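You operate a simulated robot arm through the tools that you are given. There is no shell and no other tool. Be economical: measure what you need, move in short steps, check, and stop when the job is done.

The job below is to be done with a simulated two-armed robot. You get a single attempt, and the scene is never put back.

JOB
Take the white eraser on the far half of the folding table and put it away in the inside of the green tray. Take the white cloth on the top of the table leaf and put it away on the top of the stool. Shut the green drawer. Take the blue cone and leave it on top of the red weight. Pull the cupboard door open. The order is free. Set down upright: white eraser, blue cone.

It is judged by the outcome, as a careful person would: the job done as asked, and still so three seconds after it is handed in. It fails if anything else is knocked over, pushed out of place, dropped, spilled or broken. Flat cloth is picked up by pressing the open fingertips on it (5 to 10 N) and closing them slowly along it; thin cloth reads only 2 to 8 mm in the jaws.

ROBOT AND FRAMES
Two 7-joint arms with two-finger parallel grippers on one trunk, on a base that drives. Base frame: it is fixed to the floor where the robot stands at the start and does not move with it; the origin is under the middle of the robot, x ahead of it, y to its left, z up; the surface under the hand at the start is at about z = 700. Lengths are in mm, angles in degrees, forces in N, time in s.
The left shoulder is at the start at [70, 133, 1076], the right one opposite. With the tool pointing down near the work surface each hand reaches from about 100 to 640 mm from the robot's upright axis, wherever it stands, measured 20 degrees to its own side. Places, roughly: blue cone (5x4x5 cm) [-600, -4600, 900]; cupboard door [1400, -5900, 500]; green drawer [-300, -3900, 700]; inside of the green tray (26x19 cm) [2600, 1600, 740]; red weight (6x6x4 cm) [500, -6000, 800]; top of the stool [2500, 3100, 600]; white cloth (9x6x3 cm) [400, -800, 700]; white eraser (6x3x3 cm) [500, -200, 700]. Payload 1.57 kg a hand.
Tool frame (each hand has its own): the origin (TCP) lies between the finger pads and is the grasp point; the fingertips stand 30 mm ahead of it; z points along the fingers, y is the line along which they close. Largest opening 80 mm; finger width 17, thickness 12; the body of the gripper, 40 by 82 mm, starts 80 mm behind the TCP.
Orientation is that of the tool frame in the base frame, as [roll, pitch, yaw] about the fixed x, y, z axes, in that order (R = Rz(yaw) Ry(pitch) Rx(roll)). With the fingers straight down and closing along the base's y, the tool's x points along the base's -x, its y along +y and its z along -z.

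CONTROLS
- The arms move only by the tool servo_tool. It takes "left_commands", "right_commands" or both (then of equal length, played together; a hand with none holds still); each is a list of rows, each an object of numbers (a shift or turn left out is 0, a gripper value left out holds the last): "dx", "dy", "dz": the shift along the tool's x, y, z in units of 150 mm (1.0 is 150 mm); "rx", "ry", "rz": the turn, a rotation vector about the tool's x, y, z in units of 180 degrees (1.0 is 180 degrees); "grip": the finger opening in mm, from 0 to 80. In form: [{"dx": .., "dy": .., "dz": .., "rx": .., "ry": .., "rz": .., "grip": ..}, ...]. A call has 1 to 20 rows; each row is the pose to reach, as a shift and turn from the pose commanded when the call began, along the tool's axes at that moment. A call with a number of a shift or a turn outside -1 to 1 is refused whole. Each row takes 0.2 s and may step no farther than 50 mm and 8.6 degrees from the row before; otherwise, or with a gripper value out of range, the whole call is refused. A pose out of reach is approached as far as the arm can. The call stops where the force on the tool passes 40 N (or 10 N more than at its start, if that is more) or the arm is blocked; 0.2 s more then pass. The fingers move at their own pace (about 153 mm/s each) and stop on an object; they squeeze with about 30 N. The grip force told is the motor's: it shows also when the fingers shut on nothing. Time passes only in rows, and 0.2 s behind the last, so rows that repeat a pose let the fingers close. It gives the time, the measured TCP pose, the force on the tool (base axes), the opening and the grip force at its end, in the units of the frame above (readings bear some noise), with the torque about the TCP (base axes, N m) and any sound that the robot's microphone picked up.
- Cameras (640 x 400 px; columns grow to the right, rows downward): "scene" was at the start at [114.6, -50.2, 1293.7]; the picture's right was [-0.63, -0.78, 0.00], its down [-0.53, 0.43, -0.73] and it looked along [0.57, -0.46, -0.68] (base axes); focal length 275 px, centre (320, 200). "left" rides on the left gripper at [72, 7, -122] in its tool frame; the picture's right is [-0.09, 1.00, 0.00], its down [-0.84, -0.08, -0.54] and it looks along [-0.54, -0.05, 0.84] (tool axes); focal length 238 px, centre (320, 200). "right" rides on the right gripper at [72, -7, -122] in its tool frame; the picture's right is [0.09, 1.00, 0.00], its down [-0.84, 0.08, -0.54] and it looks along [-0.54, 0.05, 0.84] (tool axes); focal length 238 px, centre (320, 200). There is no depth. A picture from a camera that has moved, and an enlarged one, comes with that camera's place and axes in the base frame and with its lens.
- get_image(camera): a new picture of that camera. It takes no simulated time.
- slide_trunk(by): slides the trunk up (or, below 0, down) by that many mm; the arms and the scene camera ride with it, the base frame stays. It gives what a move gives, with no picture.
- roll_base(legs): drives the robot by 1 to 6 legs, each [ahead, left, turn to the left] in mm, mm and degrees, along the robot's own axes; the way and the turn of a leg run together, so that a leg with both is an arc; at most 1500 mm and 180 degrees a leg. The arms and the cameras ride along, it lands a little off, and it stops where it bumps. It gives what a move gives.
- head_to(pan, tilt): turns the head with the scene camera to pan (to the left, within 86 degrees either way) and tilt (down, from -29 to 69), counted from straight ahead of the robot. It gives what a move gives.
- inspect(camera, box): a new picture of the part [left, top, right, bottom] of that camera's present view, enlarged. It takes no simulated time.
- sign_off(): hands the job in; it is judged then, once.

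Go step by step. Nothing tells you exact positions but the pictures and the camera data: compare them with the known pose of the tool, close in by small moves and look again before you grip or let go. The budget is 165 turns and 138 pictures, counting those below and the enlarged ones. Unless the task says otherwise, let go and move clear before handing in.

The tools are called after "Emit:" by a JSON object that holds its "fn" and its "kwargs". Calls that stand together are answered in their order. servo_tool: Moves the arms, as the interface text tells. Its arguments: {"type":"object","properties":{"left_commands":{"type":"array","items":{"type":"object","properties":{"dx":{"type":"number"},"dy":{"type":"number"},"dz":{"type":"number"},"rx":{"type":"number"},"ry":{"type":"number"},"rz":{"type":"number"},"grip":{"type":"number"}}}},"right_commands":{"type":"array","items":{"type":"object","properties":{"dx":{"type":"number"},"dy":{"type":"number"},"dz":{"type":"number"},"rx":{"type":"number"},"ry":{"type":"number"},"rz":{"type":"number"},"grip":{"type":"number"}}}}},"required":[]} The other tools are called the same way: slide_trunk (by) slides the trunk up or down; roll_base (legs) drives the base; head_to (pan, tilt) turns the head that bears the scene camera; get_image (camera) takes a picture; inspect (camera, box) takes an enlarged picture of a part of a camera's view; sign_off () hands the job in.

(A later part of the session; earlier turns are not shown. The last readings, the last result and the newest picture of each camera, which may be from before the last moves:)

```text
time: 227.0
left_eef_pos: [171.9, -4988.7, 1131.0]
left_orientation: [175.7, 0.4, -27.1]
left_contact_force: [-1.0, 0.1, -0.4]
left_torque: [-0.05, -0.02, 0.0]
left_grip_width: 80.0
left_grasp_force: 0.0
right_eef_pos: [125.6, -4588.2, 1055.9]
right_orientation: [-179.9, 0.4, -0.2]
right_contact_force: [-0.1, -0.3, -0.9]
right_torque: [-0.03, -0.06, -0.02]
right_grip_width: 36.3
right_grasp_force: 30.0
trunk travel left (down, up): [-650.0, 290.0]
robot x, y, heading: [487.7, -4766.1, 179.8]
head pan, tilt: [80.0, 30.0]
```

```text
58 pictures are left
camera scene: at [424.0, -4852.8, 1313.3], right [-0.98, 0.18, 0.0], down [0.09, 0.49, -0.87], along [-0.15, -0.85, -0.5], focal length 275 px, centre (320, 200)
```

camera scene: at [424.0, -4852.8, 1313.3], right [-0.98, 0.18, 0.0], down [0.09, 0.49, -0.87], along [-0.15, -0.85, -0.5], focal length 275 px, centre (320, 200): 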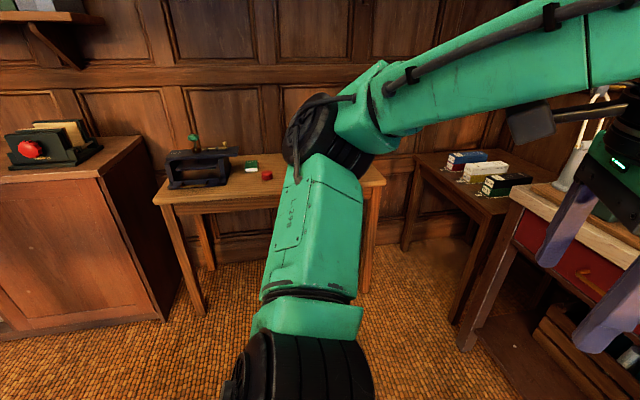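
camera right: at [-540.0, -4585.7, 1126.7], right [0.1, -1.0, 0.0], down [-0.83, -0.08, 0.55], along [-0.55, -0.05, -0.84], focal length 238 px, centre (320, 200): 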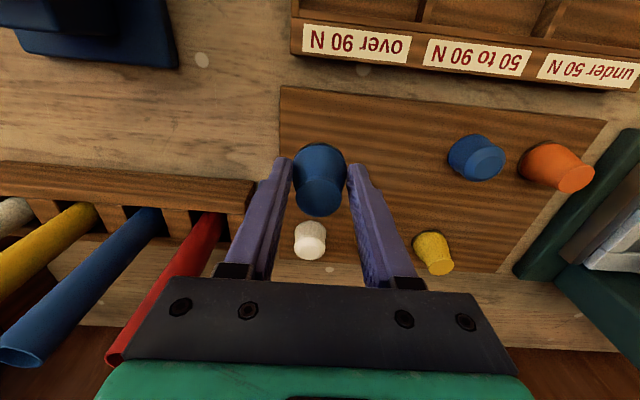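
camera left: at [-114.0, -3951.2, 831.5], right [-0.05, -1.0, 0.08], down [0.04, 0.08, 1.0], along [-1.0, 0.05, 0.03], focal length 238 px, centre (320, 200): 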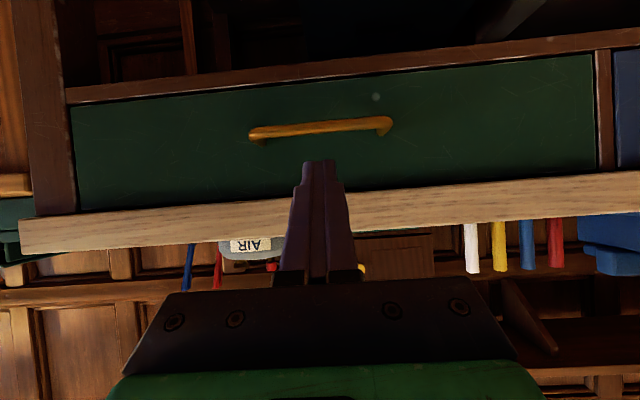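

A small red block sits on the side table by the wall. I'll turn left to face that table and look.

Emit:
{"fn": "roll_base", "kwargs": {"legs": [[0, 0, 90]]}}

Emit:
{"fn": "head_to", "kwargs": {"pan": 0, "tilt": 28}}

Emit:
{"fn": "get_image", "kwargs": {"camera": "scene"}}

```text
time: 231.2
left_eef_pos: [717.5, -5081.2, 1131.2]
left_orientation: [175.8, 0.4, 63.9]
left_contact_force: [0.2, 0.4, 0.4]
left_torque: [-0.01, 0.03, 0.01]
left_grip_width: 79.9
left_grasp_force: 0.0
right_eef_pos: [318.6, -5132.6, 1056.7]
right_orientation: [-180.0, 0.4, 90.6]
right_contact_force: [0.1, -1.0, -0.5]
right_torque: [0.0, 0.01, -0.01]
right_grip_width: 36.1
right_grasp_force: 29.7
trunk travel left (down, up): [-650.0, 290.0]
robot x, y, heading: [490.4, -4766.9, -89.0]
head pan, tilt: [80.0, 30.0]
```

```text
time: 232.8
left_eef_pos: [717.9, -5082.0, 1132.0]
left_orientation: [175.8, 0.4, 63.9]
left_contact_force: [-0.5, 0.9, -0.3]
left_torque: [-0.01, -0.03, 0.03]
left_grip_width: 80.3
left_grasp_force: 0.1
right_eef_pos: [318.1, -5132.6, 1055.9]
right_orientation: [180.0, 0.4, 90.6]
right_contact_force: [0.3, 0.2, -0.7]
right_torque: [0.0, 0.0, 0.03]
right_grip_width: 36.1
right_grasp_force: 30.3
trunk travel left (down, up): [-650.0, 290.0]
robot x, y, heading: [489.6, -4770.0, -89.3]
head pan, tilt: [0.0, 28.0]
```

```text
57 pictures are left
camera scene: at [492.2, -4905.4, 1316.4], right [-1.0, -0.01, 0.0], down [-0.01, 0.47, -0.88], along [0.01, -0.88, -0.47], focal length 275 px, centre (320, 200)
```

scene: 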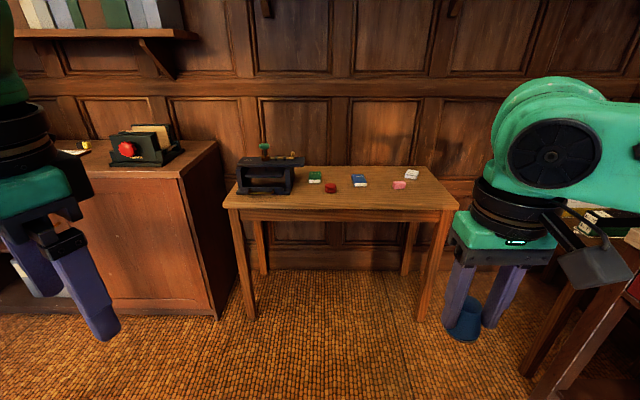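

The cone seems low between the fingertips and the width has crept from 37 to 36 mm, so I'll check it with the right camera.

Emit:
{"fn": "get_image", "kwargs": {"camera": "right"}}

Emit:
{"fn": "inspect", "kwargs": {"camera": "scene", "box": [220, 130, 460, 280]}}

Emit:
{"fn": "inspect", "kwargs": {"camera": "scene", "box": [430, 240, 560, 360]}}

```text
56 pictures are left
camera right: at [310.5, -5058.9, 1178.5], right [0.99, 0.1, 0.0], down [0.09, -0.83, 0.55], along [0.06, -0.55, -0.84], focal length 238 px, centre (320, 200)
```

right: 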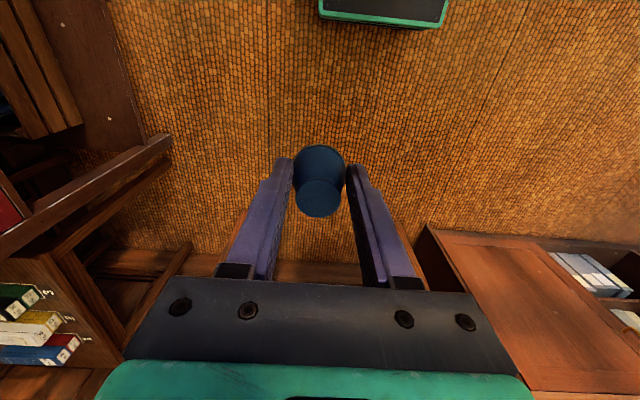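

```text
2.67 times, centred on (340, 205) of scene
camera zoom: at [492.2, -4905.4, 1316.4], right [-1.0, -0.01, 0.0], down [-0.01, 0.47, -0.88], along [0.01, -0.88, -0.47], focal length 734 px, centre (267, 187)
```

zoom: 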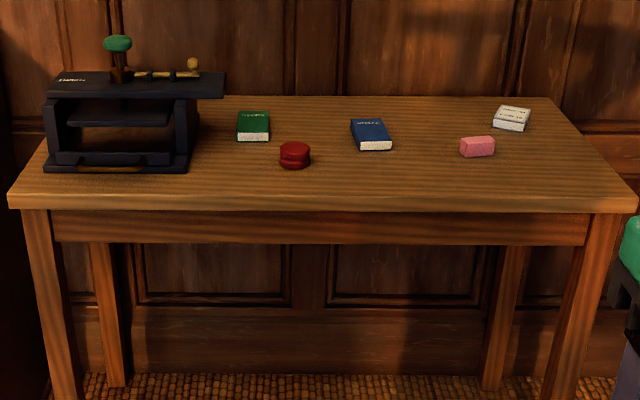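

```text
3.33 times, centred on (495, 300) of scene
camera zoom: at [492.2, -4905.4, 1316.4], right [-1.0, -0.01, 0.0], down [-0.01, 0.47, -0.88], along [0.01, -0.88, -0.47], focal length 918 px, centre (-263, -133)
```

zoom: 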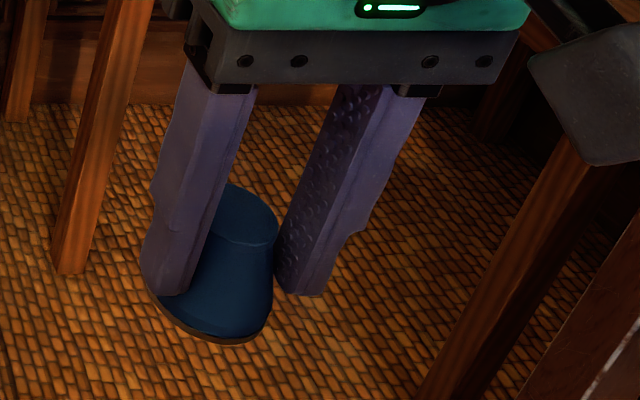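

The cone is slowly slipping because of its taper, so I'll be quick. The weight is at about [461, -6001], and I'm driving into place.

Emit:
{"fn": "roll_base", "kwargs": {"legs": [[680, 110, 0]]}}

Emit:
{"fn": "get_image", "kwargs": {"camera": "right"}}

```text
time: 236.6
left_eef_pos: [835.7, -5758.0, 1131.6]
left_orientation: [175.7, 0.5, 63.8]
left_contact_force: [-0.1, -0.6, -0.2]
left_torque: [0.0, -0.01, 0.03]
left_grip_width: 80.0
left_grasp_force: 0.1
right_eef_pos: [436.5, -5807.5, 1055.8]
right_orientation: [180.0, 0.5, 90.6]
right_contact_force: [0.0, 0.3, -0.1]
right_torque: [0.02, 0.01, -0.03]
right_grip_width: 35.5
right_grasp_force: 30.7
trunk travel left (down, up): [-650.0, 290.0]
robot x, y, heading: [613.9, -5443.5, -89.5]
head pan, tilt: [0.0, 28.0]
```

```text
53 pictures are left
camera right: at [429.1, -5734.3, 1178.6], right [0.99, 0.1, 0.0], down [0.09, -0.83, 0.55], along [0.05, -0.55, -0.84], focal length 238 px, centre (320, 200)
```

right: 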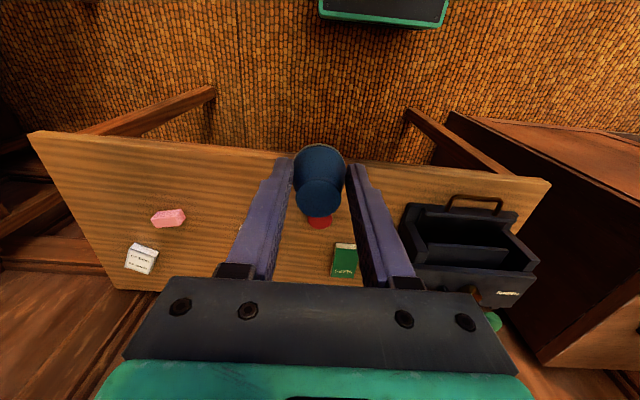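

Emit:
{"fn": "inspect", "kwargs": {"camera": "scene", "box": [300, 160, 500, 320]}}

```text
2.50 times, centred on (400, 240) of scene
camera zoom: at [610.8, -5580.8, 1316.5], right [-1.0, -0.01, 0.0], down [-0.01, 0.47, -0.88], along [0.01, -0.88, -0.47], focal length 688 px, centre (120, 100)
```

zoom: 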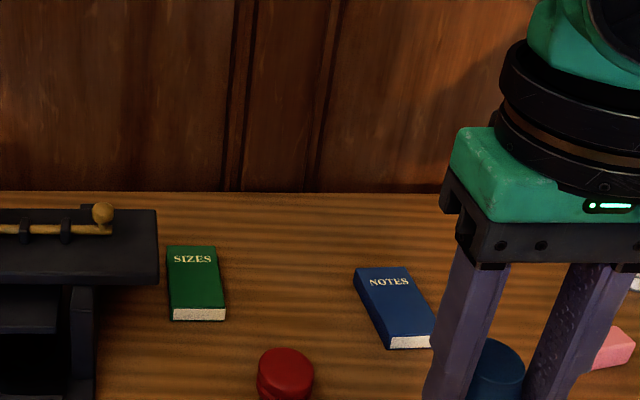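

The weight's top is near [456, -6041, 781]. I'll drive 90 mm closer, then bring the cone above it.

Emit:
{"fn": "roll_base", "kwargs": {"legs": [[90, 0, 0]]}}

Emit:
{"fn": "get_image", "kwargs": {"camera": "right"}}

Emit:
{"fn": "head_to", "kwargs": {"pan": -20, "tilt": 45}}

Emit:
{"fn": "get_image", "kwargs": {"camera": "scene"}}

```text
time: 237.7
left_eef_pos: [837.3, -5846.0, 1133.8]
left_orientation: [175.6, 0.5, 63.7]
left_contact_force: [0.2, -0.1, -0.9]
left_torque: [-0.01, -0.02, 0.0]
left_grip_width: 80.0
left_grasp_force: 0.0
right_eef_pos: [437.4, -5895.8, 1056.4]
right_orientation: [179.9, 0.5, 90.4]
right_contact_force: [0.2, 0.6, -1.2]
right_torque: [0.02, 0.02, 0.0]
right_grip_width: 35.9
right_grasp_force: 29.8
trunk travel left (down, up): [-650.0, 290.0]
robot x, y, heading: [611.1, -5531.4, -89.4]
head pan, tilt: [0.0, 28.0]
```

```text
51 pictures are left
camera right: at [430.2, -5823.1, 1178.9], right [0.99, 0.1, 0.0], down [0.09, -0.83, 0.55], along [0.05, -0.55, -0.84], focal length 238 px, centre (320, 200)
```

right: 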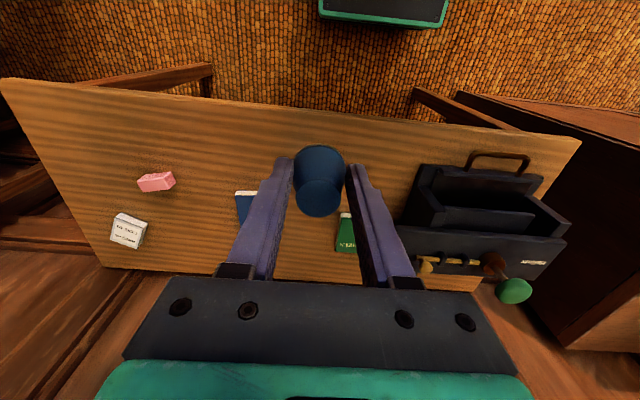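

```text
time: 238.5
left_eef_pos: [836.9, -5846.3, 1131.9]
left_orientation: [175.8, 0.5, 63.7]
left_contact_force: [0.7, -0.3, 0.1]
left_torque: [0.03, 0.0, -0.01]
left_grip_width: 79.9
left_grasp_force: 0.1
right_eef_pos: [439.4, -5898.5, 1055.7]
right_orientation: [179.9, 0.6, 90.5]
right_contact_force: [0.4, -0.1, -1.1]
right_torque: [0.0, 0.01, -0.05]
right_grip_width: 35.5
right_grasp_force: 29.5
trunk travel left (down, up): [-650.0, 290.0]
robot x, y, heading: [612.6, -5533.3, -89.2]
head pan, tilt: [-20.0, 45.0]
```

```text
50 pictures are left
camera scene: at [584.1, -5656.3, 1290.7], right [-0.94, 0.33, 0.0], down [0.23, 0.67, -0.71], along [-0.23, -0.67, -0.71], focal length 275 px, centre (320, 200)
```

scene: 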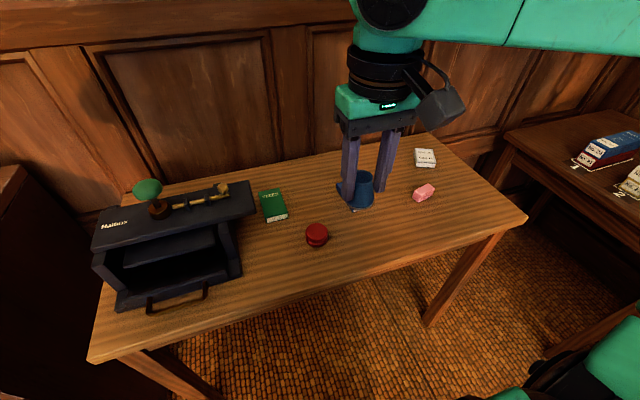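

Emit:
{"fn": "servo_tool", "kwargs": {"right_commands": [{"dx": -0.2, "dy": 0.03}, {"dx": -0.4, "dy": 0.06}, {"dx": -0.6, "dy": 0.09}, {"dx": -0.8, "dy": 0.12}, {"dx": -0.967, "dy": 0.12}, {"dx": -0.967, "dy": 0.12, "dz": 0.25}, {"dx": -0.967, "dy": 0.12, "dz": 0.5}, {"dx": -0.967, "dy": 0.12, "dz": 0.75}, {"dx": -0.967, "dy": 0.12, "dz": 1.0}, {"dx": -0.967, "dy": 0.12, "dz": 1.0}]}}

Emit:
{"fn": "get_image", "kwargs": {"camera": "right"}}

Emit:
{"fn": "inspect", "kwargs": {"camera": "scene", "box": [240, 150, 400, 270]}}

```text
time: 240.7
left_eef_pos: [837.9, -5847.2, 1132.5]
left_orientation: [175.9, 0.4, 63.7]
left_contact_force: [0.3, -0.5, 0.0]
left_torque: [0.02, -0.01, -0.02]
left_grip_width: 80.0
left_grasp_force: 0.0
right_eef_pos: [456.5, -6042.7, 907.2]
right_orientation: [-180.0, 0.5, 90.4]
right_contact_force: [-0.5, 0.7, -0.4]
right_torque: [0.0, -0.01, 0.02]
right_grip_width: 35.5
right_grasp_force: 30.0
trunk travel left (down, up): [-650.0, 290.0]
robot x, y, heading: [612.0, -5531.8, -89.2]
head pan, tilt: [-20.0, 45.0]
```

```text
49 pictures are left
camera right: at [448.9, -5969.1, 1029.4], right [0.99, 0.1, 0.0], down [0.09, -0.83, 0.55], along [0.05, -0.55, -0.84], focal length 238 px, centre (320, 200)
```

right: 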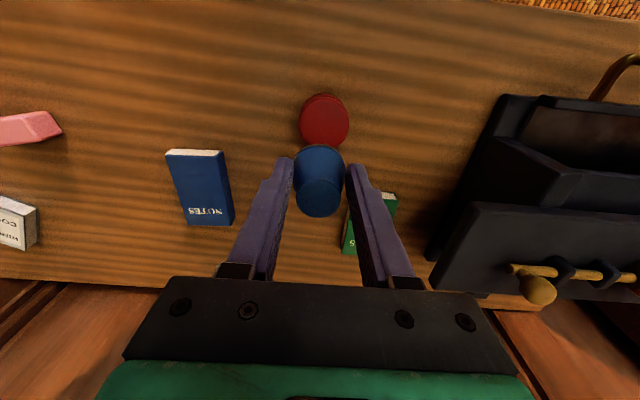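

```text
3.33 times, centred on (320, 210) of scene
camera zoom: at [584.0, -5656.1, 1290.7], right [-0.94, 0.33, 0.0], down [0.23, 0.67, -0.71], along [-0.23, -0.67, -0.71], focal length 918 px, centre (320, 167)
```

zoom: 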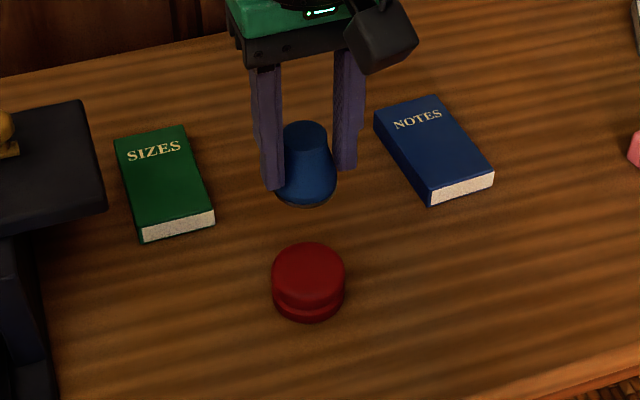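

Refined by both views, the weight's centre is about [459, -6030] with its top near 793. I'll shift 13 mm and lower partway.

Emit:
{"fn": "servo_tool", "kwargs": {"right_commands": [{"dx": 0.087, "dy": 0.013, "dz": 0.1}, {"dx": 0.087, "dy": 0.013, "dz": 0.25}, {"dx": 0.087, "dy": 0.013, "dz": 0.33}, {"dx": 0.087, "dy": 0.013, "dz": 0.33}]}}

Emit:
{"fn": "get_image", "kwargs": {"camera": "right"}}

Emit:
{"fn": "inspect", "kwargs": {"camera": "scene", "box": [240, 150, 400, 270]}}

```text
time: 241.7
left_eef_pos: [836.6, -5847.3, 1131.5]
left_orientation: [175.8, 0.6, 63.7]
left_contact_force: [-0.2, -0.7, 0.2]
left_torque: [-0.01, 0.01, 0.0]
left_grip_width: 80.3
left_grasp_force: 0.1
right_eef_pos: [459.5, -6031.7, 858.5]
right_orientation: [-179.9, 0.5, 90.4]
right_contact_force: [0.3, 0.7, -0.2]
right_torque: [-0.01, -0.01, -0.01]
right_grip_width: 35.6
right_grasp_force: 30.5
trunk travel left (down, up): [-650.0, 290.0]
robot x, y, heading: [610.8, -5530.0, -89.1]
head pan, tilt: [-20.0, 45.0]
```

```text
47 pictures are left
camera right: at [451.1, -5957.2, 980.0], right [0.99, 0.1, 0.0], down [0.09, -0.83, 0.55], along [0.05, -0.55, -0.84], focal length 238 px, centre (320, 200)
```

right: 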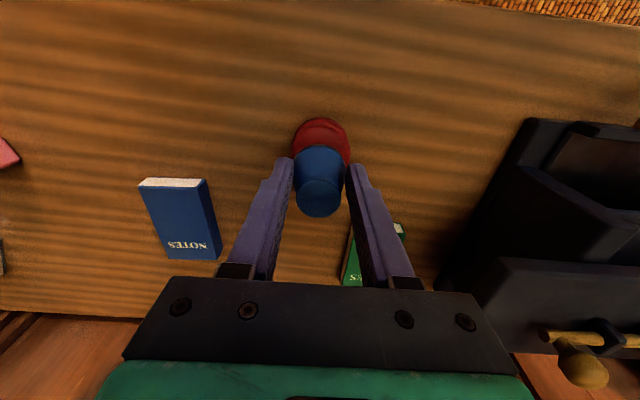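

```text
3.33 times, centred on (320, 210) of scene
camera zoom: at [584.0, -5656.0, 1290.7], right [-0.94, 0.33, 0.0], down [0.23, 0.67, -0.71], along [-0.23, -0.67, -0.71], focal length 918 px, centre (320, 167)
```

zoom: 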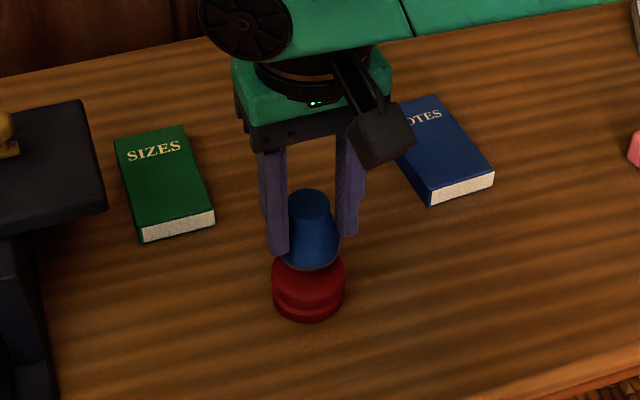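

They're aligned within a few mm. I'll nudge 5 mm and lower gently until contact.

Emit:
{"fn": "servo_tool", "kwargs": {"right_commands": [{"dx": 0.033, "dy": 0.008, "dz": 0.03}, {"dx": 0.033, "dy": 0.008, "dz": 0.06}, {"dx": 0.033, "dy": 0.008, "dz": 0.09}, {"dx": 0.033, "dy": 0.008, "dz": 0.11}, {"dx": 0.033, "dy": 0.008, "dz": 0.11}]}}

Emit:
{"fn": "inspect", "kwargs": {"camera": "scene", "box": [270, 170, 370, 260]}}

Emit:
{"fn": "inspect", "kwargs": {"camera": "right", "box": [240, 80, 400, 240]}}

```text
time: 242.9
left_eef_pos: [836.0, -5847.2, 1131.4]
left_orientation: [175.8, 0.6, 63.7]
left_contact_force: [0.1, 0.1, 0.5]
left_torque: [0.0, -0.01, -0.01]
left_grip_width: 80.1
left_grasp_force: 0.0
right_eef_pos: [460.4, -6026.4, 841.0]
right_orientation: [179.9, 0.5, 90.5]
right_contact_force: [0.8, -0.7, 0.2]
right_torque: [0.0, 0.03, 0.03]
right_grip_width: 35.3
right_grasp_force: 29.5
trunk travel left (down, up): [-650.0, 290.0]
robot x, y, heading: [610.0, -5534.5, -89.5]
head pan, tilt: [-20.0, 45.0]
```

```text
4.44 times, centred on (320, 215) of scene
camera zoom: at [584.0, -5656.3, 1290.6], right [-0.94, 0.33, 0.0], down [0.23, 0.67, -0.71], along [-0.23, -0.67, -0.71], focal length 1224 px, centre (320, 133)
```

zoom: 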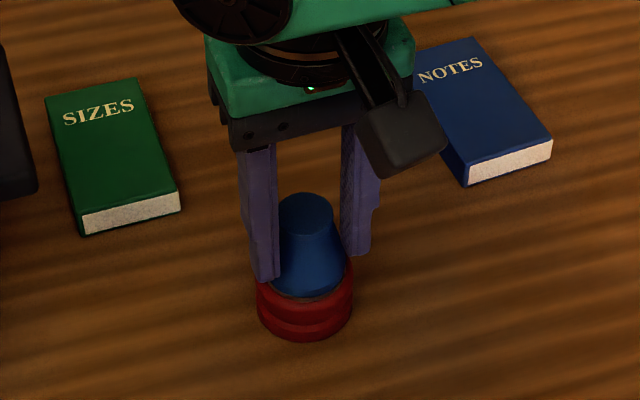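

```text
2.50 times, centred on (320, 160) of right
camera zoom: at [452.5, -5952.7, 963.3], right [0.99, 0.1, 0.0], down [0.09, -0.83, 0.55], along [0.05, -0.55, -0.84], focal length 596 px, centre (320, 300)
```

zoom: 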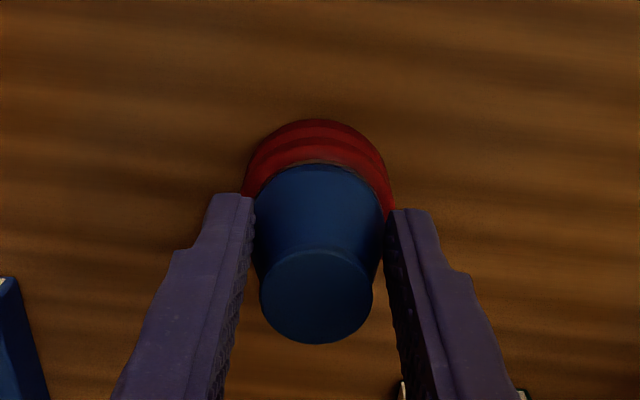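

Emit:
{"fn": "servo_tool", "kwargs": {"right_commands": [{"dy": 0.012, "dz": 0.013}, {"dy": 0.012, "dz": 0.027}, {"dy": 0.012, "dz": 0.04}, {"dy": 0.012, "dz": 0.04}]}}

```text
time: 244.0
left_eef_pos: [836.9, -5842.5, 1132.5]
left_orientation: [175.7, 0.8, 63.7]
left_contact_force: [0.0, 0.2, -0.6]
left_torque: [0.02, 0.03, 0.0]
left_grip_width: 80.0
left_grasp_force: 0.0
right_eef_pos: [461.3, -6025.8, 841.7]
right_orientation: [-180.0, 1.3, 90.6]
right_contact_force: [-3.7, 7.2, 16.9]
right_torque: [0.4, 0.01, 0.05]
right_grip_width: 35.5
right_grasp_force: 30.3
trunk travel left (down, up): [-650.0, 290.0]
robot x, y, heading: [613.3, -5531.3, -89.5]
head pan, tilt: [-20.0, 45.0]
stopped in row 4 (right hand): the force on the tool passed its limit at 41 N (the readings are from after the stop); the commanded pose is now the measured one
```

Contact made. I'll relax slightly, check, then open.

Emit:
{"fn": "servo_tool", "kwargs": {"right_commands": [{"dz": -0.005}, {"dz": -0.008}]}}

Emit:
{"fn": "inspect", "kwargs": {"camera": "scene", "box": [270, 170, 370, 260]}}

Emit:
{"fn": "inspect", "kwargs": {"camera": "right", "box": [240, 80, 400, 240]}}

```text
time: 244.6
left_eef_pos: [836.3, -5843.5, 1133.0]
left_orientation: [175.7, 0.6, 63.6]
left_contact_force: [0.4, -0.1, 0.0]
left_torque: [-0.01, -0.02, 0.0]
left_grip_width: 79.9
left_grasp_force: 0.1
right_eef_pos: [461.0, -6027.7, 840.2]
right_orientation: [179.9, 1.2, 90.5]
right_contact_force: [-1.6, 5.9, 13.2]
right_torque: [0.24, -0.03, 0.0]
right_grip_width: 35.4
right_grasp_force: 30.1
trunk travel left (down, up): [-650.0, 290.0]
robot x, y, heading: [612.4, -5532.5, -89.3]
head pan, tilt: [-20.0, 45.0]
```

```text
4.44 times, centred on (320, 215) of scene
camera zoom: at [584.0, -5652.6, 1291.0], right [-0.94, 0.33, 0.0], down [0.23, 0.67, -0.71], along [-0.23, -0.67, -0.71], focal length 1224 px, centre (320, 133)
```

zoom: 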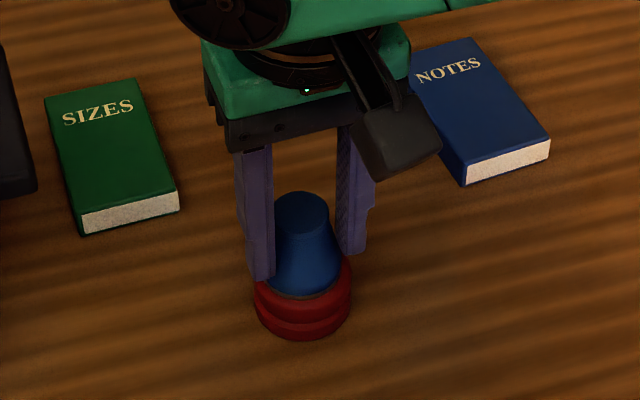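

```text
2.50 times, centred on (320, 160) of right
camera zoom: at [453.6, -5951.6, 962.0], right [0.99, 0.1, 0.0], down [0.08, -0.83, 0.56], along [0.05, -0.56, -0.83], focal length 596 px, centre (320, 300)
```

zoom: 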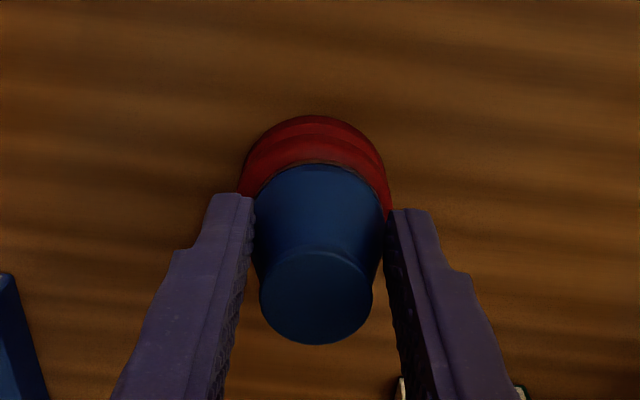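

It's well centred. I'll release slowly.

Emit:
{"fn": "servo_tool", "kwargs": {"right_commands": [{"dz": -0.006}, {"dz": -0.006, "grip": 38}, {"dz": -0.006, "grip": 42}, {"dz": -0.006, "grip": 50}, {"dz": -0.006, "grip": 60}, {"dz": -0.006, "grip": 70}, {"dz": -0.006, "grip": 70}]}}

Emit:
{"fn": "inspect", "kwargs": {"camera": "right", "box": [240, 80, 400, 240]}}

```text
time: 246.2
left_eef_pos: [837.1, -5847.0, 1131.0]
left_orientation: [175.8, 0.5, 63.7]
left_contact_force: [0.7, -1.1, 0.1]
left_torque: [0.0, -0.02, -0.02]
left_grip_width: 79.8
left_grasp_force: 0.1
right_eef_pos: [460.7, -6029.5, 840.5]
right_orientation: [-179.9, 0.9, 90.4]
right_contact_force: [-0.4, 0.3, 0.2]
right_torque: [0.0, -0.01, -0.01]
right_grip_width: 70.1
right_grasp_force: 0.1
trunk travel left (down, up): [-650.0, 290.0]
robot x, y, heading: [609.1, -5530.8, -89.1]
head pan, tilt: [-20.0, 45.0]
```

```text
2.50 times, centred on (320, 160) of right
camera zoom: at [453.7, -5954.2, 961.7], right [0.99, 0.1, 0.0], down [0.08, -0.83, 0.56], along [0.05, -0.55, -0.83], focal length 596 px, centre (320, 300)
```

zoom: 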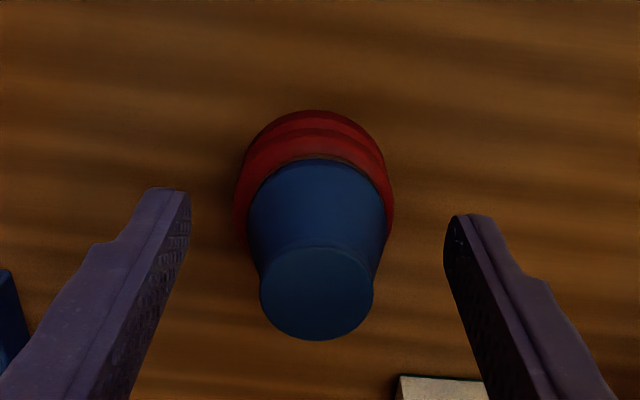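

The cone stands on the weight. I'll rise straight up, retract and verify.

Emit:
{"fn": "servo_tool", "kwargs": {"right_commands": [{"dz": -0.1}, {"dz": -0.3}, {"dz": -0.55}, {"dz": -0.8}, {"dz": -1.0}, {"dz": -1.0, "dx": 0.25}, {"dz": -1.0, "dx": 0.5}, {"dz": -1.0, "dx": 0.75}, {"dz": -1.0, "dx": 1.0}, {"dz": -1.0, "dx": 1.0}]}}

Emit:
{"fn": "inspect", "kwargs": {"camera": "scene", "box": [240, 150, 400, 270]}}

Emit:
{"fn": "inspect", "kwargs": {"camera": "right", "box": [240, 150, 400, 260]}}

```text
time: 248.4
left_eef_pos: [838.2, -5847.1, 1131.2]
left_orientation: [175.9, 0.4, 63.8]
left_contact_force: [0.2, -0.5, -0.5]
left_torque: [0.0, 0.02, -0.02]
left_grip_width: 80.3
left_grasp_force: 0.0
right_eef_pos: [460.3, -5876.4, 986.7]
right_orientation: [-180.0, 1.0, 90.4]
right_contact_force: [0.3, 0.5, 0.3]
right_torque: [0.06, 0.02, 0.01]
right_grip_width: 70.1
right_grasp_force: 0.0
trunk travel left (down, up): [-650.0, 290.0]
robot x, y, heading: [609.6, -5531.4, -89.5]
head pan, tilt: [-20.0, 45.0]
```

```text
3.33 times, centred on (320, 210) of scene
camera zoom: at [584.1, -5657.3, 1290.5], right [-0.94, 0.33, 0.0], down [0.23, 0.67, -0.71], along [-0.23, -0.67, -0.71], focal length 918 px, centre (320, 167)
```

zoom: 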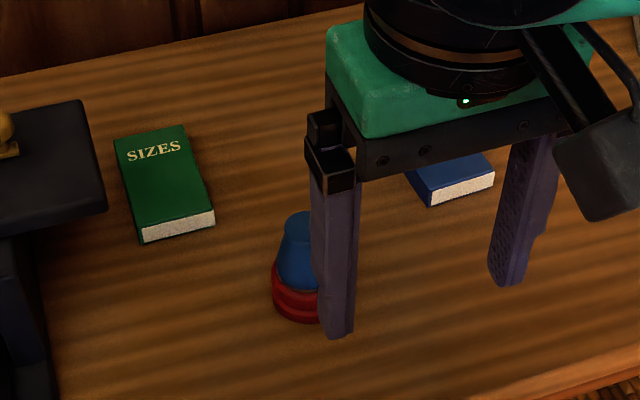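

```text
3.64 times, centred on (320, 205) of right
camera zoom: at [452.3, -5801.8, 1109.3], right [0.99, 0.1, 0.0], down [0.08, -0.83, 0.56], along [0.05, -0.55, -0.83], focal length 867 px, centre (320, 182)
```

zoom: 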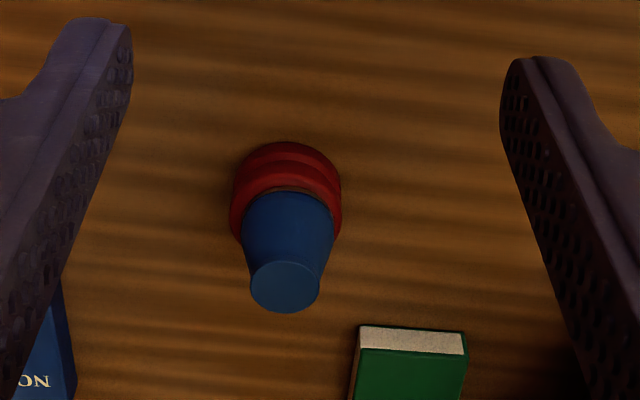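

The cone is upright on the weight. Next is the cupboard door, so I'll back off, shift left and look.

Emit:
{"fn": "roll_base", "kwargs": {"legs": [[-330, 0, 0], [0, 650, 0]]}}

Emit:
{"fn": "head_to", "kwargs": {"pan": 5, "tilt": 40}}

Emit:
{"fn": "get_image", "kwargs": {"camera": "scene"}}

```text
time: 253.8
left_eef_pos: [1479.4, -5509.4, 1131.5]
left_orientation: [175.8, 0.5, 63.8]
left_contact_force: [0.4, -0.1, 0.3]
left_torque: [-0.01, -0.01, 0.02]
left_grip_width: 80.0
left_grasp_force: 0.0
right_eef_pos: [1102.4, -5538.5, 987.8]
right_orientation: [-179.9, 1.0, 90.5]
right_contact_force: [-0.1, -0.3, 0.2]
right_torque: [0.01, 0.03, 0.02]
right_grip_width: 70.0
right_grasp_force: 0.1
trunk travel left (down, up): [-650.0, 290.0]
robot x, y, heading: [1252.7, -5192.3, -89.2]
head pan, tilt: [-20.0, 45.0]
```

```text
time: 254.6
left_eef_pos: [1478.6, -5510.4, 1132.1]
left_orientation: [175.7, 0.5, 63.7]
left_contact_force: [0.7, 0.3, -1.1]
left_torque: [0.01, 0.01, -0.01]
left_grip_width: 80.2
left_grasp_force: 0.1
right_eef_pos: [1101.7, -5539.2, 988.2]
right_orientation: [-180.0, 1.0, 90.5]
right_contact_force: [1.3, -0.1, -0.1]
right_torque: [-0.01, 0.01, 0.01]
right_grip_width: 69.9
right_grasp_force: 0.0
trunk travel left (down, up): [-650.0, 290.0]
robot x, y, heading: [1255.1, -5191.6, -89.4]
head pan, tilt: [5.0, 40.0]
```

```text
38 pictures are left
camera scene: at [1261.4, -5326.8, 1297.9], right [-1.0, -0.1, 0.0], down [-0.06, 0.64, -0.77], along [0.07, -0.76, -0.64], focal length 275 px, centre (320, 200)
```

scene: 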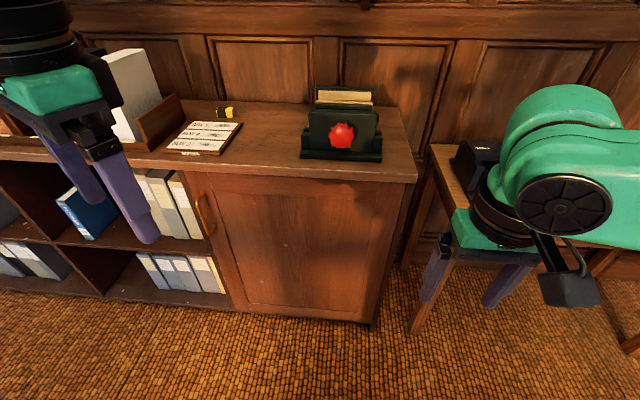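

The handle is a vertical bar on the door's +x edge at about x≈1685, z≈610–790, and the hinge is at x≈1105. I'll drive to the handle side, lower the trunk and tilt the right hand to point forward.

Emit:
{"fn": "roll_base", "kwargs": {"legs": [[0, 600, 0]]}}

Emit:
{"fn": "slide_trunk", "kwargs": {"by": -200}}

Emit:
{"fn": "servo_tool", "kwargs": {"right_commands": [{"ry": -0.045}, {"ry": -0.09}, {"ry": -0.135}, {"ry": -0.18}, {"ry": -0.225}, {"ry": -0.27}, {"ry": -0.315}, {"ry": -0.36}, {"ry": -0.405}, {"ry": -0.43, "grip": 80}, {"ry": -0.43, "grip": 80}]}}

Emit:
{"fn": "head_to", "kwargs": {"pan": -15, "tilt": 35}}

Emit:
{"fn": "get_image", "kwargs": {"camera": "scene"}}

Emit:
{"fn": "get_image", "kwargs": {"camera": "right"}}

```text
time: 258.0
left_eef_pos: [2076.1, -5503.9, 1131.4]
left_orientation: [175.8, 0.5, 63.6]
left_contact_force: [0.6, 0.2, -0.7]
left_torque: [0.01, 0.04, 0.0]
left_grip_width: 80.1
left_grasp_force: 0.1
right_eef_pos: [1698.6, -5533.0, 988.1]
right_orientation: [-179.9, 1.0, 90.4]
right_contact_force: [0.6, -1.3, -1.0]
right_torque: [0.01, 0.04, 0.02]
right_grip_width: 70.2
right_grasp_force: 0.2
trunk travel left (down, up): [-650.0, 290.0]
robot x, y, heading: [1850.2, -5187.5, -89.6]
head pan, tilt: [5.0, 40.0]
```

```text
time: 260.2
left_eef_pos: [2077.9, -5503.9, 932.2]
left_orientation: [175.8, 0.6, 63.5]
left_contact_force: [0.1, -0.8, 0.5]
left_torque: [0.0, 0.01, -0.03]
left_grip_width: 80.1
left_grasp_force: 0.0
right_eef_pos: [1699.6, -5532.3, 788.2]
right_orientation: [180.0, 1.0, 90.3]
right_contact_force: [0.1, 0.6, 0.0]
right_torque: [0.02, -0.01, 0.04]
right_grip_width: 69.8
right_grasp_force: 0.0
trunk travel left (down, up): [-450.0, 490.0]
robot x, y, heading: [1850.2, -5188.7, -89.8]
head pan, tilt: [5.0, 40.0]
```

```text
time: 262.6
left_eef_pos: [2075.3, -5503.8, 932.1]
left_orientation: [175.6, 0.4, 63.5]
left_contact_force: [-1.3, -0.7, -0.1]
left_torque: [0.01, -0.01, -0.01]
left_grip_width: 79.7
left_grasp_force: 0.0
right_eef_pos: [1654.7, -5634.1, 736.7]
right_orientation: [178.7, 78.7, 92.1]
right_contact_force: [-0.3, -0.3, 0.3]
right_torque: [-0.02, 0.01, 0.09]
right_grip_width: 79.8
right_grasp_force: 0.2
right hand out of reach, approached as far as the arm can: row 2, 3, 4, 5, 6, 7, 8, 9, 10, 11
trunk travel left (down, up): [-450.0, 490.0]
robot x, y, heading: [1853.8, -5187.5, -89.3]
head pan, tilt: [5.0, 40.0]
```

```text
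time: 263.4
left_eef_pos: [2077.3, -5504.9, 930.8]
left_orientation: [175.8, 0.5, 63.6]
left_contact_force: [-1.0, -0.4, -0.7]
left_torque: [-0.04, -0.01, -0.02]
left_grip_width: 80.0
left_grasp_force: 0.0
right_eef_pos: [1656.9, -5635.5, 736.3]
right_orientation: [-179.7, 78.6, 94.0]
right_contact_force: [-0.4, 0.2, 1.0]
right_torque: [0.01, 0.02, 0.01]
right_grip_width: 80.2
right_grasp_force: 0.0
trunk travel left (down, up): [-450.0, 490.0]
robot x, y, heading: [1855.8, -5187.0, -89.7]
head pan, tilt: [-15.0, 35.0]
```

```text
37 pictures are left
camera scene: at [1830.2, -5321.6, 1105.5], right [-0.97, 0.25, 0.0], down [0.14, 0.56, -0.82], along [-0.2, -0.79, -0.57], focal length 275 px, centre (320, 200)
```

scene: 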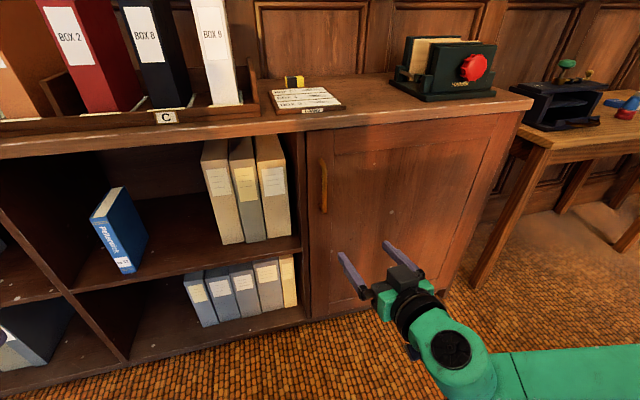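

```text
36 pictures are left
camera right: at [1641.9, -5500.3, 691.5], right [0.99, 0.08, -0.09], down [0.05, 0.37, 0.93], along [0.11, -0.93, 0.36], focal length 238 px, centre (320, 200)
```

right: 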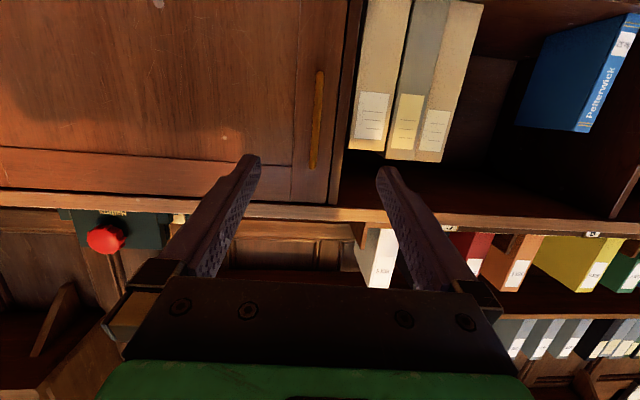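

The handle centre triangulates to [1672, -5921, 715]. I'll drive 200 mm ahead and line the hand up with the bar.

Emit:
{"fn": "roll_base", "kwargs": {"legs": [[200, 0, 0]]}}

Emit:
{"fn": "servo_tool", "kwargs": {"right_commands": [{"dx": 0.07, "dy": 0.05}, {"dx": 0.14, "dy": 0.1}, {"dx": 0.14, "dy": 0.1}]}}

Emit:
{"fn": "get_image", "kwargs": {"camera": "right"}}

Emit:
{"fn": "get_image", "kwargs": {"camera": "scene"}}

```text
time: 265.0
left_eef_pos: [2079.0, -5704.7, 931.2]
left_orientation: [175.7, 0.3, 63.5]
left_contact_force: [0.4, 0.2, -0.4]
left_torque: [0.04, 0.0, 0.0]
left_grip_width: 80.0
left_grasp_force: 0.1
right_eef_pos: [1657.7, -5834.2, 736.9]
right_orientation: [177.5, 78.7, 90.9]
right_contact_force: [0.9, -1.1, 0.0]
right_torque: [0.01, 0.01, -0.02]
right_grip_width: 79.9
right_grasp_force: 0.1
trunk travel left (down, up): [-450.0, 490.0]
robot x, y, heading: [1856.0, -5389.5, -89.4]
head pan, tilt: [-15.0, 35.0]
```

```text
time: 265.8
left_eef_pos: [2079.3, -5703.2, 932.5]
left_orientation: [175.9, 0.4, 63.5]
left_contact_force: [0.2, 0.3, 0.1]
left_torque: [-0.05, -0.01, -0.01]
left_grip_width: 79.7
left_grasp_force: 0.0
right_eef_pos: [1672.1, -5828.4, 716.6]
right_orientation: [177.5, 78.6, 90.9]
right_contact_force: [0.0, 1.1, 0.6]
right_torque: [0.0, -0.01, 0.0]
right_grip_width: 79.9
right_grasp_force: 0.1
trunk travel left (down, up): [-450.0, 490.0]
robot x, y, heading: [1853.1, -5385.6, -89.6]
head pan, tilt: [-15.0, 35.0]
```

```text
35 pictures are left
camera right: at [1657.9, -5694.2, 670.8], right [0.99, 0.08, -0.08], down [0.05, 0.37, 0.93], along [0.1, -0.93, 0.36], focal length 238 px, centre (320, 200)
```

right: 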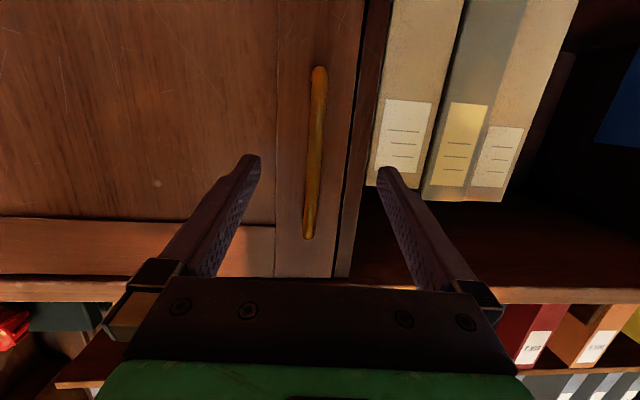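

```text
34 pictures are left
camera scene: at [1831.9, -5520.7, 1105.5], right [-0.97, 0.25, 0.0], down [0.14, 0.56, -0.82], along [-0.21, -0.79, -0.57], focal length 275 px, centre (320, 200)
```

scene: 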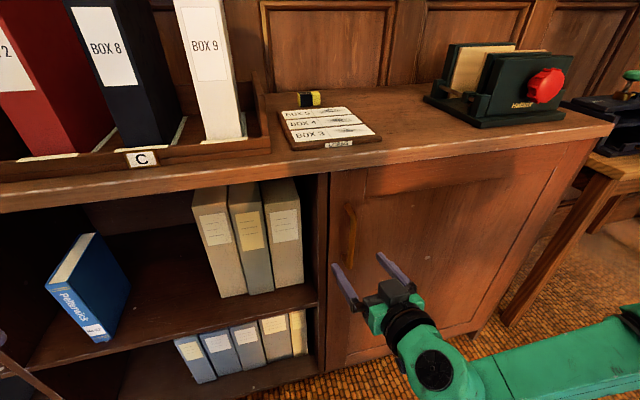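

Emit:
{"fn": "servo_tool", "kwargs": {"right_commands": [{"dz": 0.1, "dx": -0.02}, {"dz": 0.2, "dx": -0.04}, {"dz": 0.3, "dx": -0.06}, {"dz": 0.36, "dx": -0.07}, {"dz": 0.36, "dx": -0.07}]}}

Emit:
{"fn": "get_image", "kwargs": {"camera": "right"}}

Emit:
{"fn": "inspect", "kwargs": {"camera": "scene", "box": [300, 190, 460, 320]}}

```text
time: 267.0
left_eef_pos: [2079.7, -5704.0, 933.0]
left_orientation: [175.8, 0.4, 63.4]
left_contact_force: [-0.5, 0.6, -0.4]
left_torque: [-0.01, 0.0, 0.02]
left_grip_width: 79.8
left_grasp_force: 0.0
right_eef_pos: [1674.6, -5882.8, 716.1]
right_orientation: [177.5, 78.5, 90.9]
right_contact_force: [-0.2, -0.1, 0.1]
right_torque: [0.0, 0.0, -0.03]
right_grip_width: 80.1
right_grasp_force: 0.1
trunk travel left (down, up): [-450.0, 490.0]
robot x, y, heading: [1855.8, -5391.0, -89.7]
head pan, tilt: [-15.0, 35.0]
```

```text
33 pictures are left
camera right: at [1661.1, -5748.8, 671.1], right [0.99, 0.08, -0.08], down [0.05, 0.37, 0.93], along [0.1, -0.93, 0.36], focal length 238 px, centre (320, 200)
```

right: 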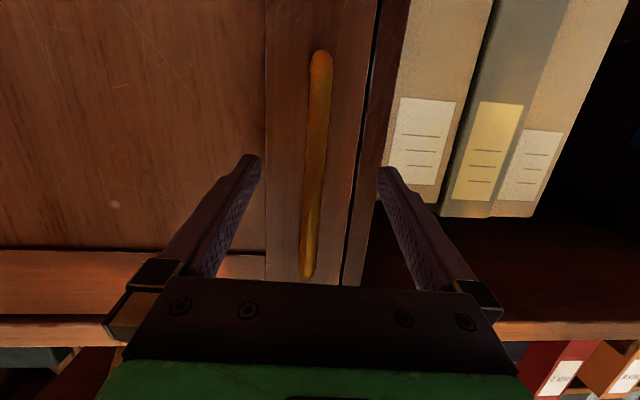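

```text
3.08 times, centred on (380, 255) of scene
camera zoom: at [1831.9, -5520.8, 1105.5], right [-0.97, 0.25, 0.0], down [0.14, 0.56, -0.82], along [-0.21, -0.79, -0.57], focal length 847 px, centre (135, 31)
```

zoom: 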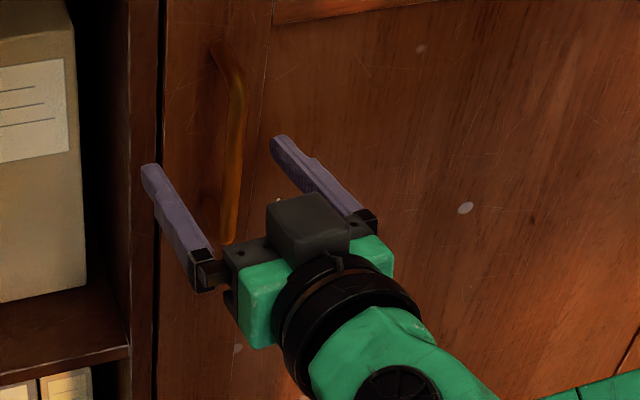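

Emit:
{"fn": "servo_tool", "kwargs": {"right_commands": [{"dz": 0.05, "dx": -0.01}, {"dz": 0.1, "dx": -0.02}, {"dz": 0.13, "dx": -0.026}, {"dz": 0.13, "dx": -0.026}, {"dz": 0.13, "dx": -0.026, "grip": 50}, {"dz": 0.13, "dx": -0.026, "grip": 25}, {"dz": 0.13, "dx": -0.026, "grip": 4}, {"dz": 0.13, "dx": -0.026, "grip": 4}, {"dz": 0.13, "dx": -0.026, "grip": 4}]}}

Emit:
{"fn": "get_image", "kwargs": {"camera": "right"}}

```text
time: 269.0
left_eef_pos: [2077.0, -5703.6, 931.4]
left_orientation: [175.6, 0.3, 63.5]
left_contact_force: [-0.5, 0.1, 0.7]
left_torque: [0.0, 0.02, 0.01]
left_grip_width: 79.8
left_grasp_force: 0.1
right_eef_pos: [1673.4, -5902.1, 716.2]
right_orientation: [177.0, 78.7, 90.2]
right_contact_force: [-13.1, -1.2, 3.8]
right_torque: [-0.06, 0.14, 0.19]
right_grip_width: 16.4
right_grasp_force: 6.9
trunk travel left (down, up): [-450.0, 490.0]
robot x, y, heading: [1853.3, -5386.3, -89.7]
head pan, tilt: [-15.0, 35.0]
```

```text
31 pictures are left
camera right: at [1660.7, -5769.0, 670.5], right [0.99, 0.07, -0.08], down [0.05, 0.37, 0.93], along [0.1, -0.93, 0.37], focal length 238 px, centre (320, 200)
```

right: 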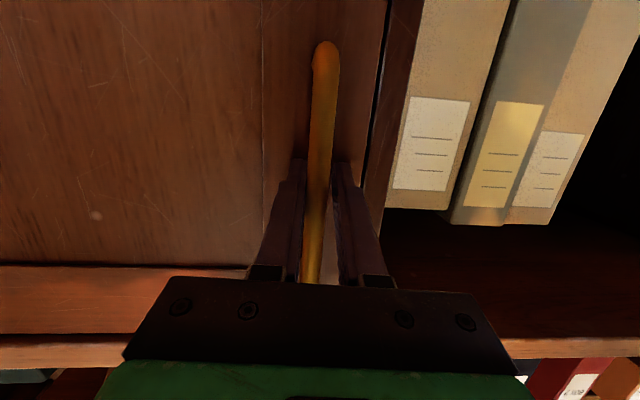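

The fingers are around the bar but off-centre. I'll shift a few mm and finish closing.

Emit:
{"fn": "servo_tool", "kwargs": {"right_commands": [{"dy": -0.02, "grip": 4}, {"dy": -0.035, "grip": 2}, {"dy": -0.035, "grip": 0}, {"dy": -0.035, "grip": 0}, {"dy": -0.035, "grip": 0}]}}

```text
time: 270.2
left_eef_pos: [2078.3, -5703.8, 931.7]
left_orientation: [175.9, 0.5, 63.5]
left_contact_force: [0.1, 0.3, 0.9]
left_torque: [-0.01, -0.01, -0.02]
left_grip_width: 79.8
left_grasp_force: 0.0
right_eef_pos: [1673.6, -5903.0, 716.4]
right_orientation: [177.5, 78.5, 91.1]
right_contact_force: [0.3, 0.4, 1.9]
right_torque: [-0.29, 0.27, 0.05]
right_grip_width: 11.5
right_grasp_force: 28.9
trunk travel left (down, up): [-450.0, 490.0]
robot x, y, heading: [1856.2, -5383.7, -89.3]
head pan, tilt: [-15.0, 35.0]
```

The bar is gripped firmly. I'll pull by driving the base on a small 6° arc about the hinge.

Emit:
{"fn": "roll_base", "kwargs": {"legs": [[-79, -58, 6]]}}

Emit:
{"fn": "get_image", "kwargs": {"camera": "scene"}}

```text
time: 271.4
left_eef_pos: [2051.1, -5602.2, 931.7]
left_orientation: [175.8, 0.4, 69.6]
left_contact_force: [-0.4, 0.5, 0.7]
left_torque: [-0.01, 0.03, 0.03]
left_grip_width: 80.0
left_grasp_force: 0.1
right_eef_pos: [1666.3, -5842.7, 716.2]
right_orientation: [178.0, 78.6, 97.6]
right_contact_force: [11.5, 0.9, -3.1]
right_torque: [-0.38, 0.24, 0.04]
right_grip_width: 11.8
right_grasp_force: 29.0
trunk travel left (down, up): [-450.0, 490.0]
robot x, y, heading: [1791.6, -5312.8, -83.7]
head pan, tilt: [-15.0, 35.0]
```

```text
30 pictures are left
camera scene: at [1785.4, -5446.3, 1105.5], right [-0.99, 0.15, 0.0], down [0.08, 0.57, -0.82], along [-0.12, -0.81, -0.57], focal length 275 px, centre (320, 200)
```

scene: 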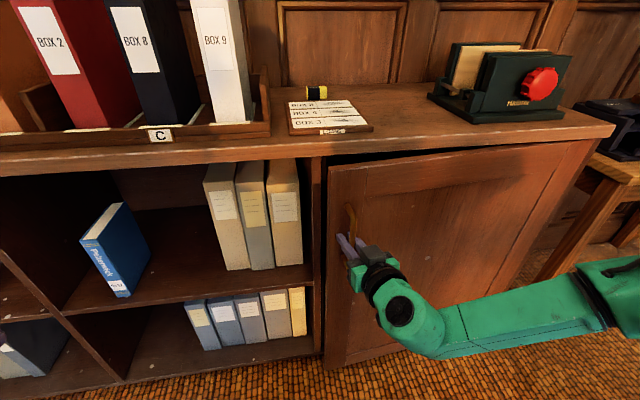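

The door is opening. I'll continue with two 9° arcs.

Emit:
{"fn": "roll_base", "kwargs": {"legs": [[-118, -84, 9]]}}

Emit:
{"fn": "roll_base", "kwargs": {"legs": [[-118, -84, 9]]}}

Emit:
{"fn": "get_image", "kwargs": {"camera": "scene"}}

```text
time: 272.7
left_eef_pos: [1986.7, -5458.1, 931.7]
left_orientation: [175.8, 0.5, 78.6]
left_contact_force: [0.4, 0.4, 0.5]
left_torque: [-0.02, 0.0, 0.01]
left_grip_width: 80.0
left_grasp_force: 0.2
right_eef_pos: [1646.3, -5756.1, 716.5]
right_orientation: [177.6, 78.6, 106.4]
right_contact_force: [2.7, 0.9, -0.1]
right_torque: [-0.13, 0.32, 0.16]
right_grip_width: 12.0
right_grasp_force: 28.9
trunk travel left (down, up): [-450.0, 490.0]
robot x, y, heading: [1689.5, -5211.7, -74.2]
head pan, tilt: [-15.0, 35.0]
```

```text
time: 274.1
left_eef_pos: [1903.2, -5325.8, 931.5]
left_orientation: [175.9, 0.6, 87.7]
left_contact_force: [0.0, 0.4, 0.1]
left_torque: [-0.02, -0.01, 0.01]
left_grip_width: 79.9
left_grasp_force: 0.0
right_eef_pos: [1613.1, -5672.6, 717.6]
right_orientation: [177.9, 78.5, 115.8]
right_contact_force: [3.3, 1.1, -1.3]
right_torque: [-0.1, 0.21, 0.11]
right_grip_width: 11.9
right_grasp_force: 28.9
trunk travel left (down, up): [-450.0, 490.0]
robot x, y, heading: [1565.6, -5129.3, -64.8]
head pan, tilt: [-15.0, 35.0]
```

```text
29 pictures are left
camera scene: at [1602.7, -5260.2, 1105.6], right [-0.99, -0.17, 0.0], down [-0.1, 0.56, -0.82], along [0.14, -0.81, -0.57], focal length 275 px, centre (320, 200)
```

scene: 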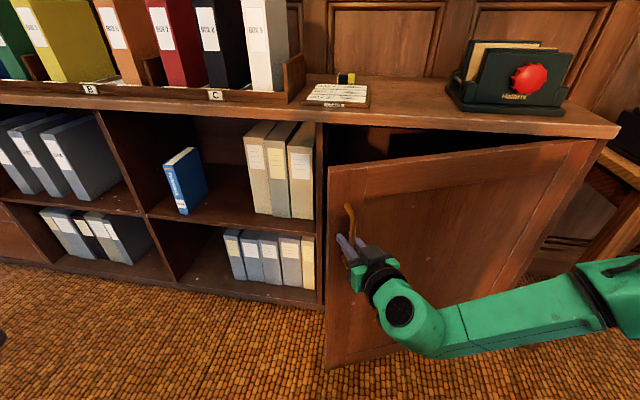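

About 24° open with low forces. I'll continue with four more arcs.

Emit:
{"fn": "roll_base", "kwargs": {"legs": [[-118, -84, 9], [-118, -84, 9]]}}

Emit:
{"fn": "roll_base", "kwargs": {"legs": [[-118, -84, 9], [-118, -84, 9]]}}

Emit:
{"fn": "get_image", "kwargs": {"camera": "scene"}}

```text
time: 276.4
left_eef_pos: [1678.9, -5109.4, 930.9]
left_orientation: [176.0, 0.6, 105.7]
left_contact_force: [-0.8, 0.4, 0.3]
left_torque: [-0.02, -0.02, 0.0]
left_grip_width: 79.8
left_grasp_force: 0.1
right_eef_pos: [1511.0, -5528.9, 716.4]
right_orientation: [178.8, 78.3, 134.9]
right_contact_force: [18.3, 18.0, -4.6]
right_torque: [-0.15, 0.14, -0.13]
right_grip_width: 11.5
right_grasp_force: 29.4
trunk travel left (down, up): [-450.0, 490.0]
robot x, y, heading: [1298.7, -5028.8, -47.3]
head pan, tilt: [-15.0, 35.0]
```

```text
time: 278.8
left_eef_pos: [1396.7, -4973.8, 931.3]
left_orientation: [175.7, 0.5, 123.8]
left_contact_force: [0.2, -0.5, -0.2]
left_torque: [0.01, -0.02, -0.01]
left_grip_width: 79.9
left_grasp_force: 0.2
right_eef_pos: [1368.2, -5420.0, 715.5]
right_orientation: [177.8, 78.3, 152.8]
right_contact_force: [1.8, 4.1, 4.8]
right_torque: [0.08, 0.71, -0.27]
right_grip_width: 12.2
right_grasp_force: 28.8
trunk travel left (down, up): [-450.0, 490.0]
robot x, y, heading: [1009.2, -5013.7, -29.3]
head pan, tilt: [-15.0, 35.0]
stopped in leg 2: the force on the tool passed its limit at 40 N (the readings are from after the stop); the commanded pose is now the measured one
```

```text
28 pictures are left
camera scene: at [1115.8, -5097.4, 1105.6], right [-0.7, -0.72, 0.0], down [-0.41, 0.4, -0.82], along [0.59, -0.57, -0.57], focal length 275 px, centre (320, 200)
```

scene: 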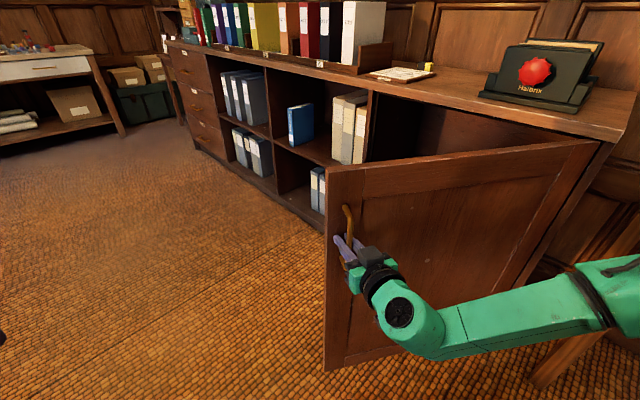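

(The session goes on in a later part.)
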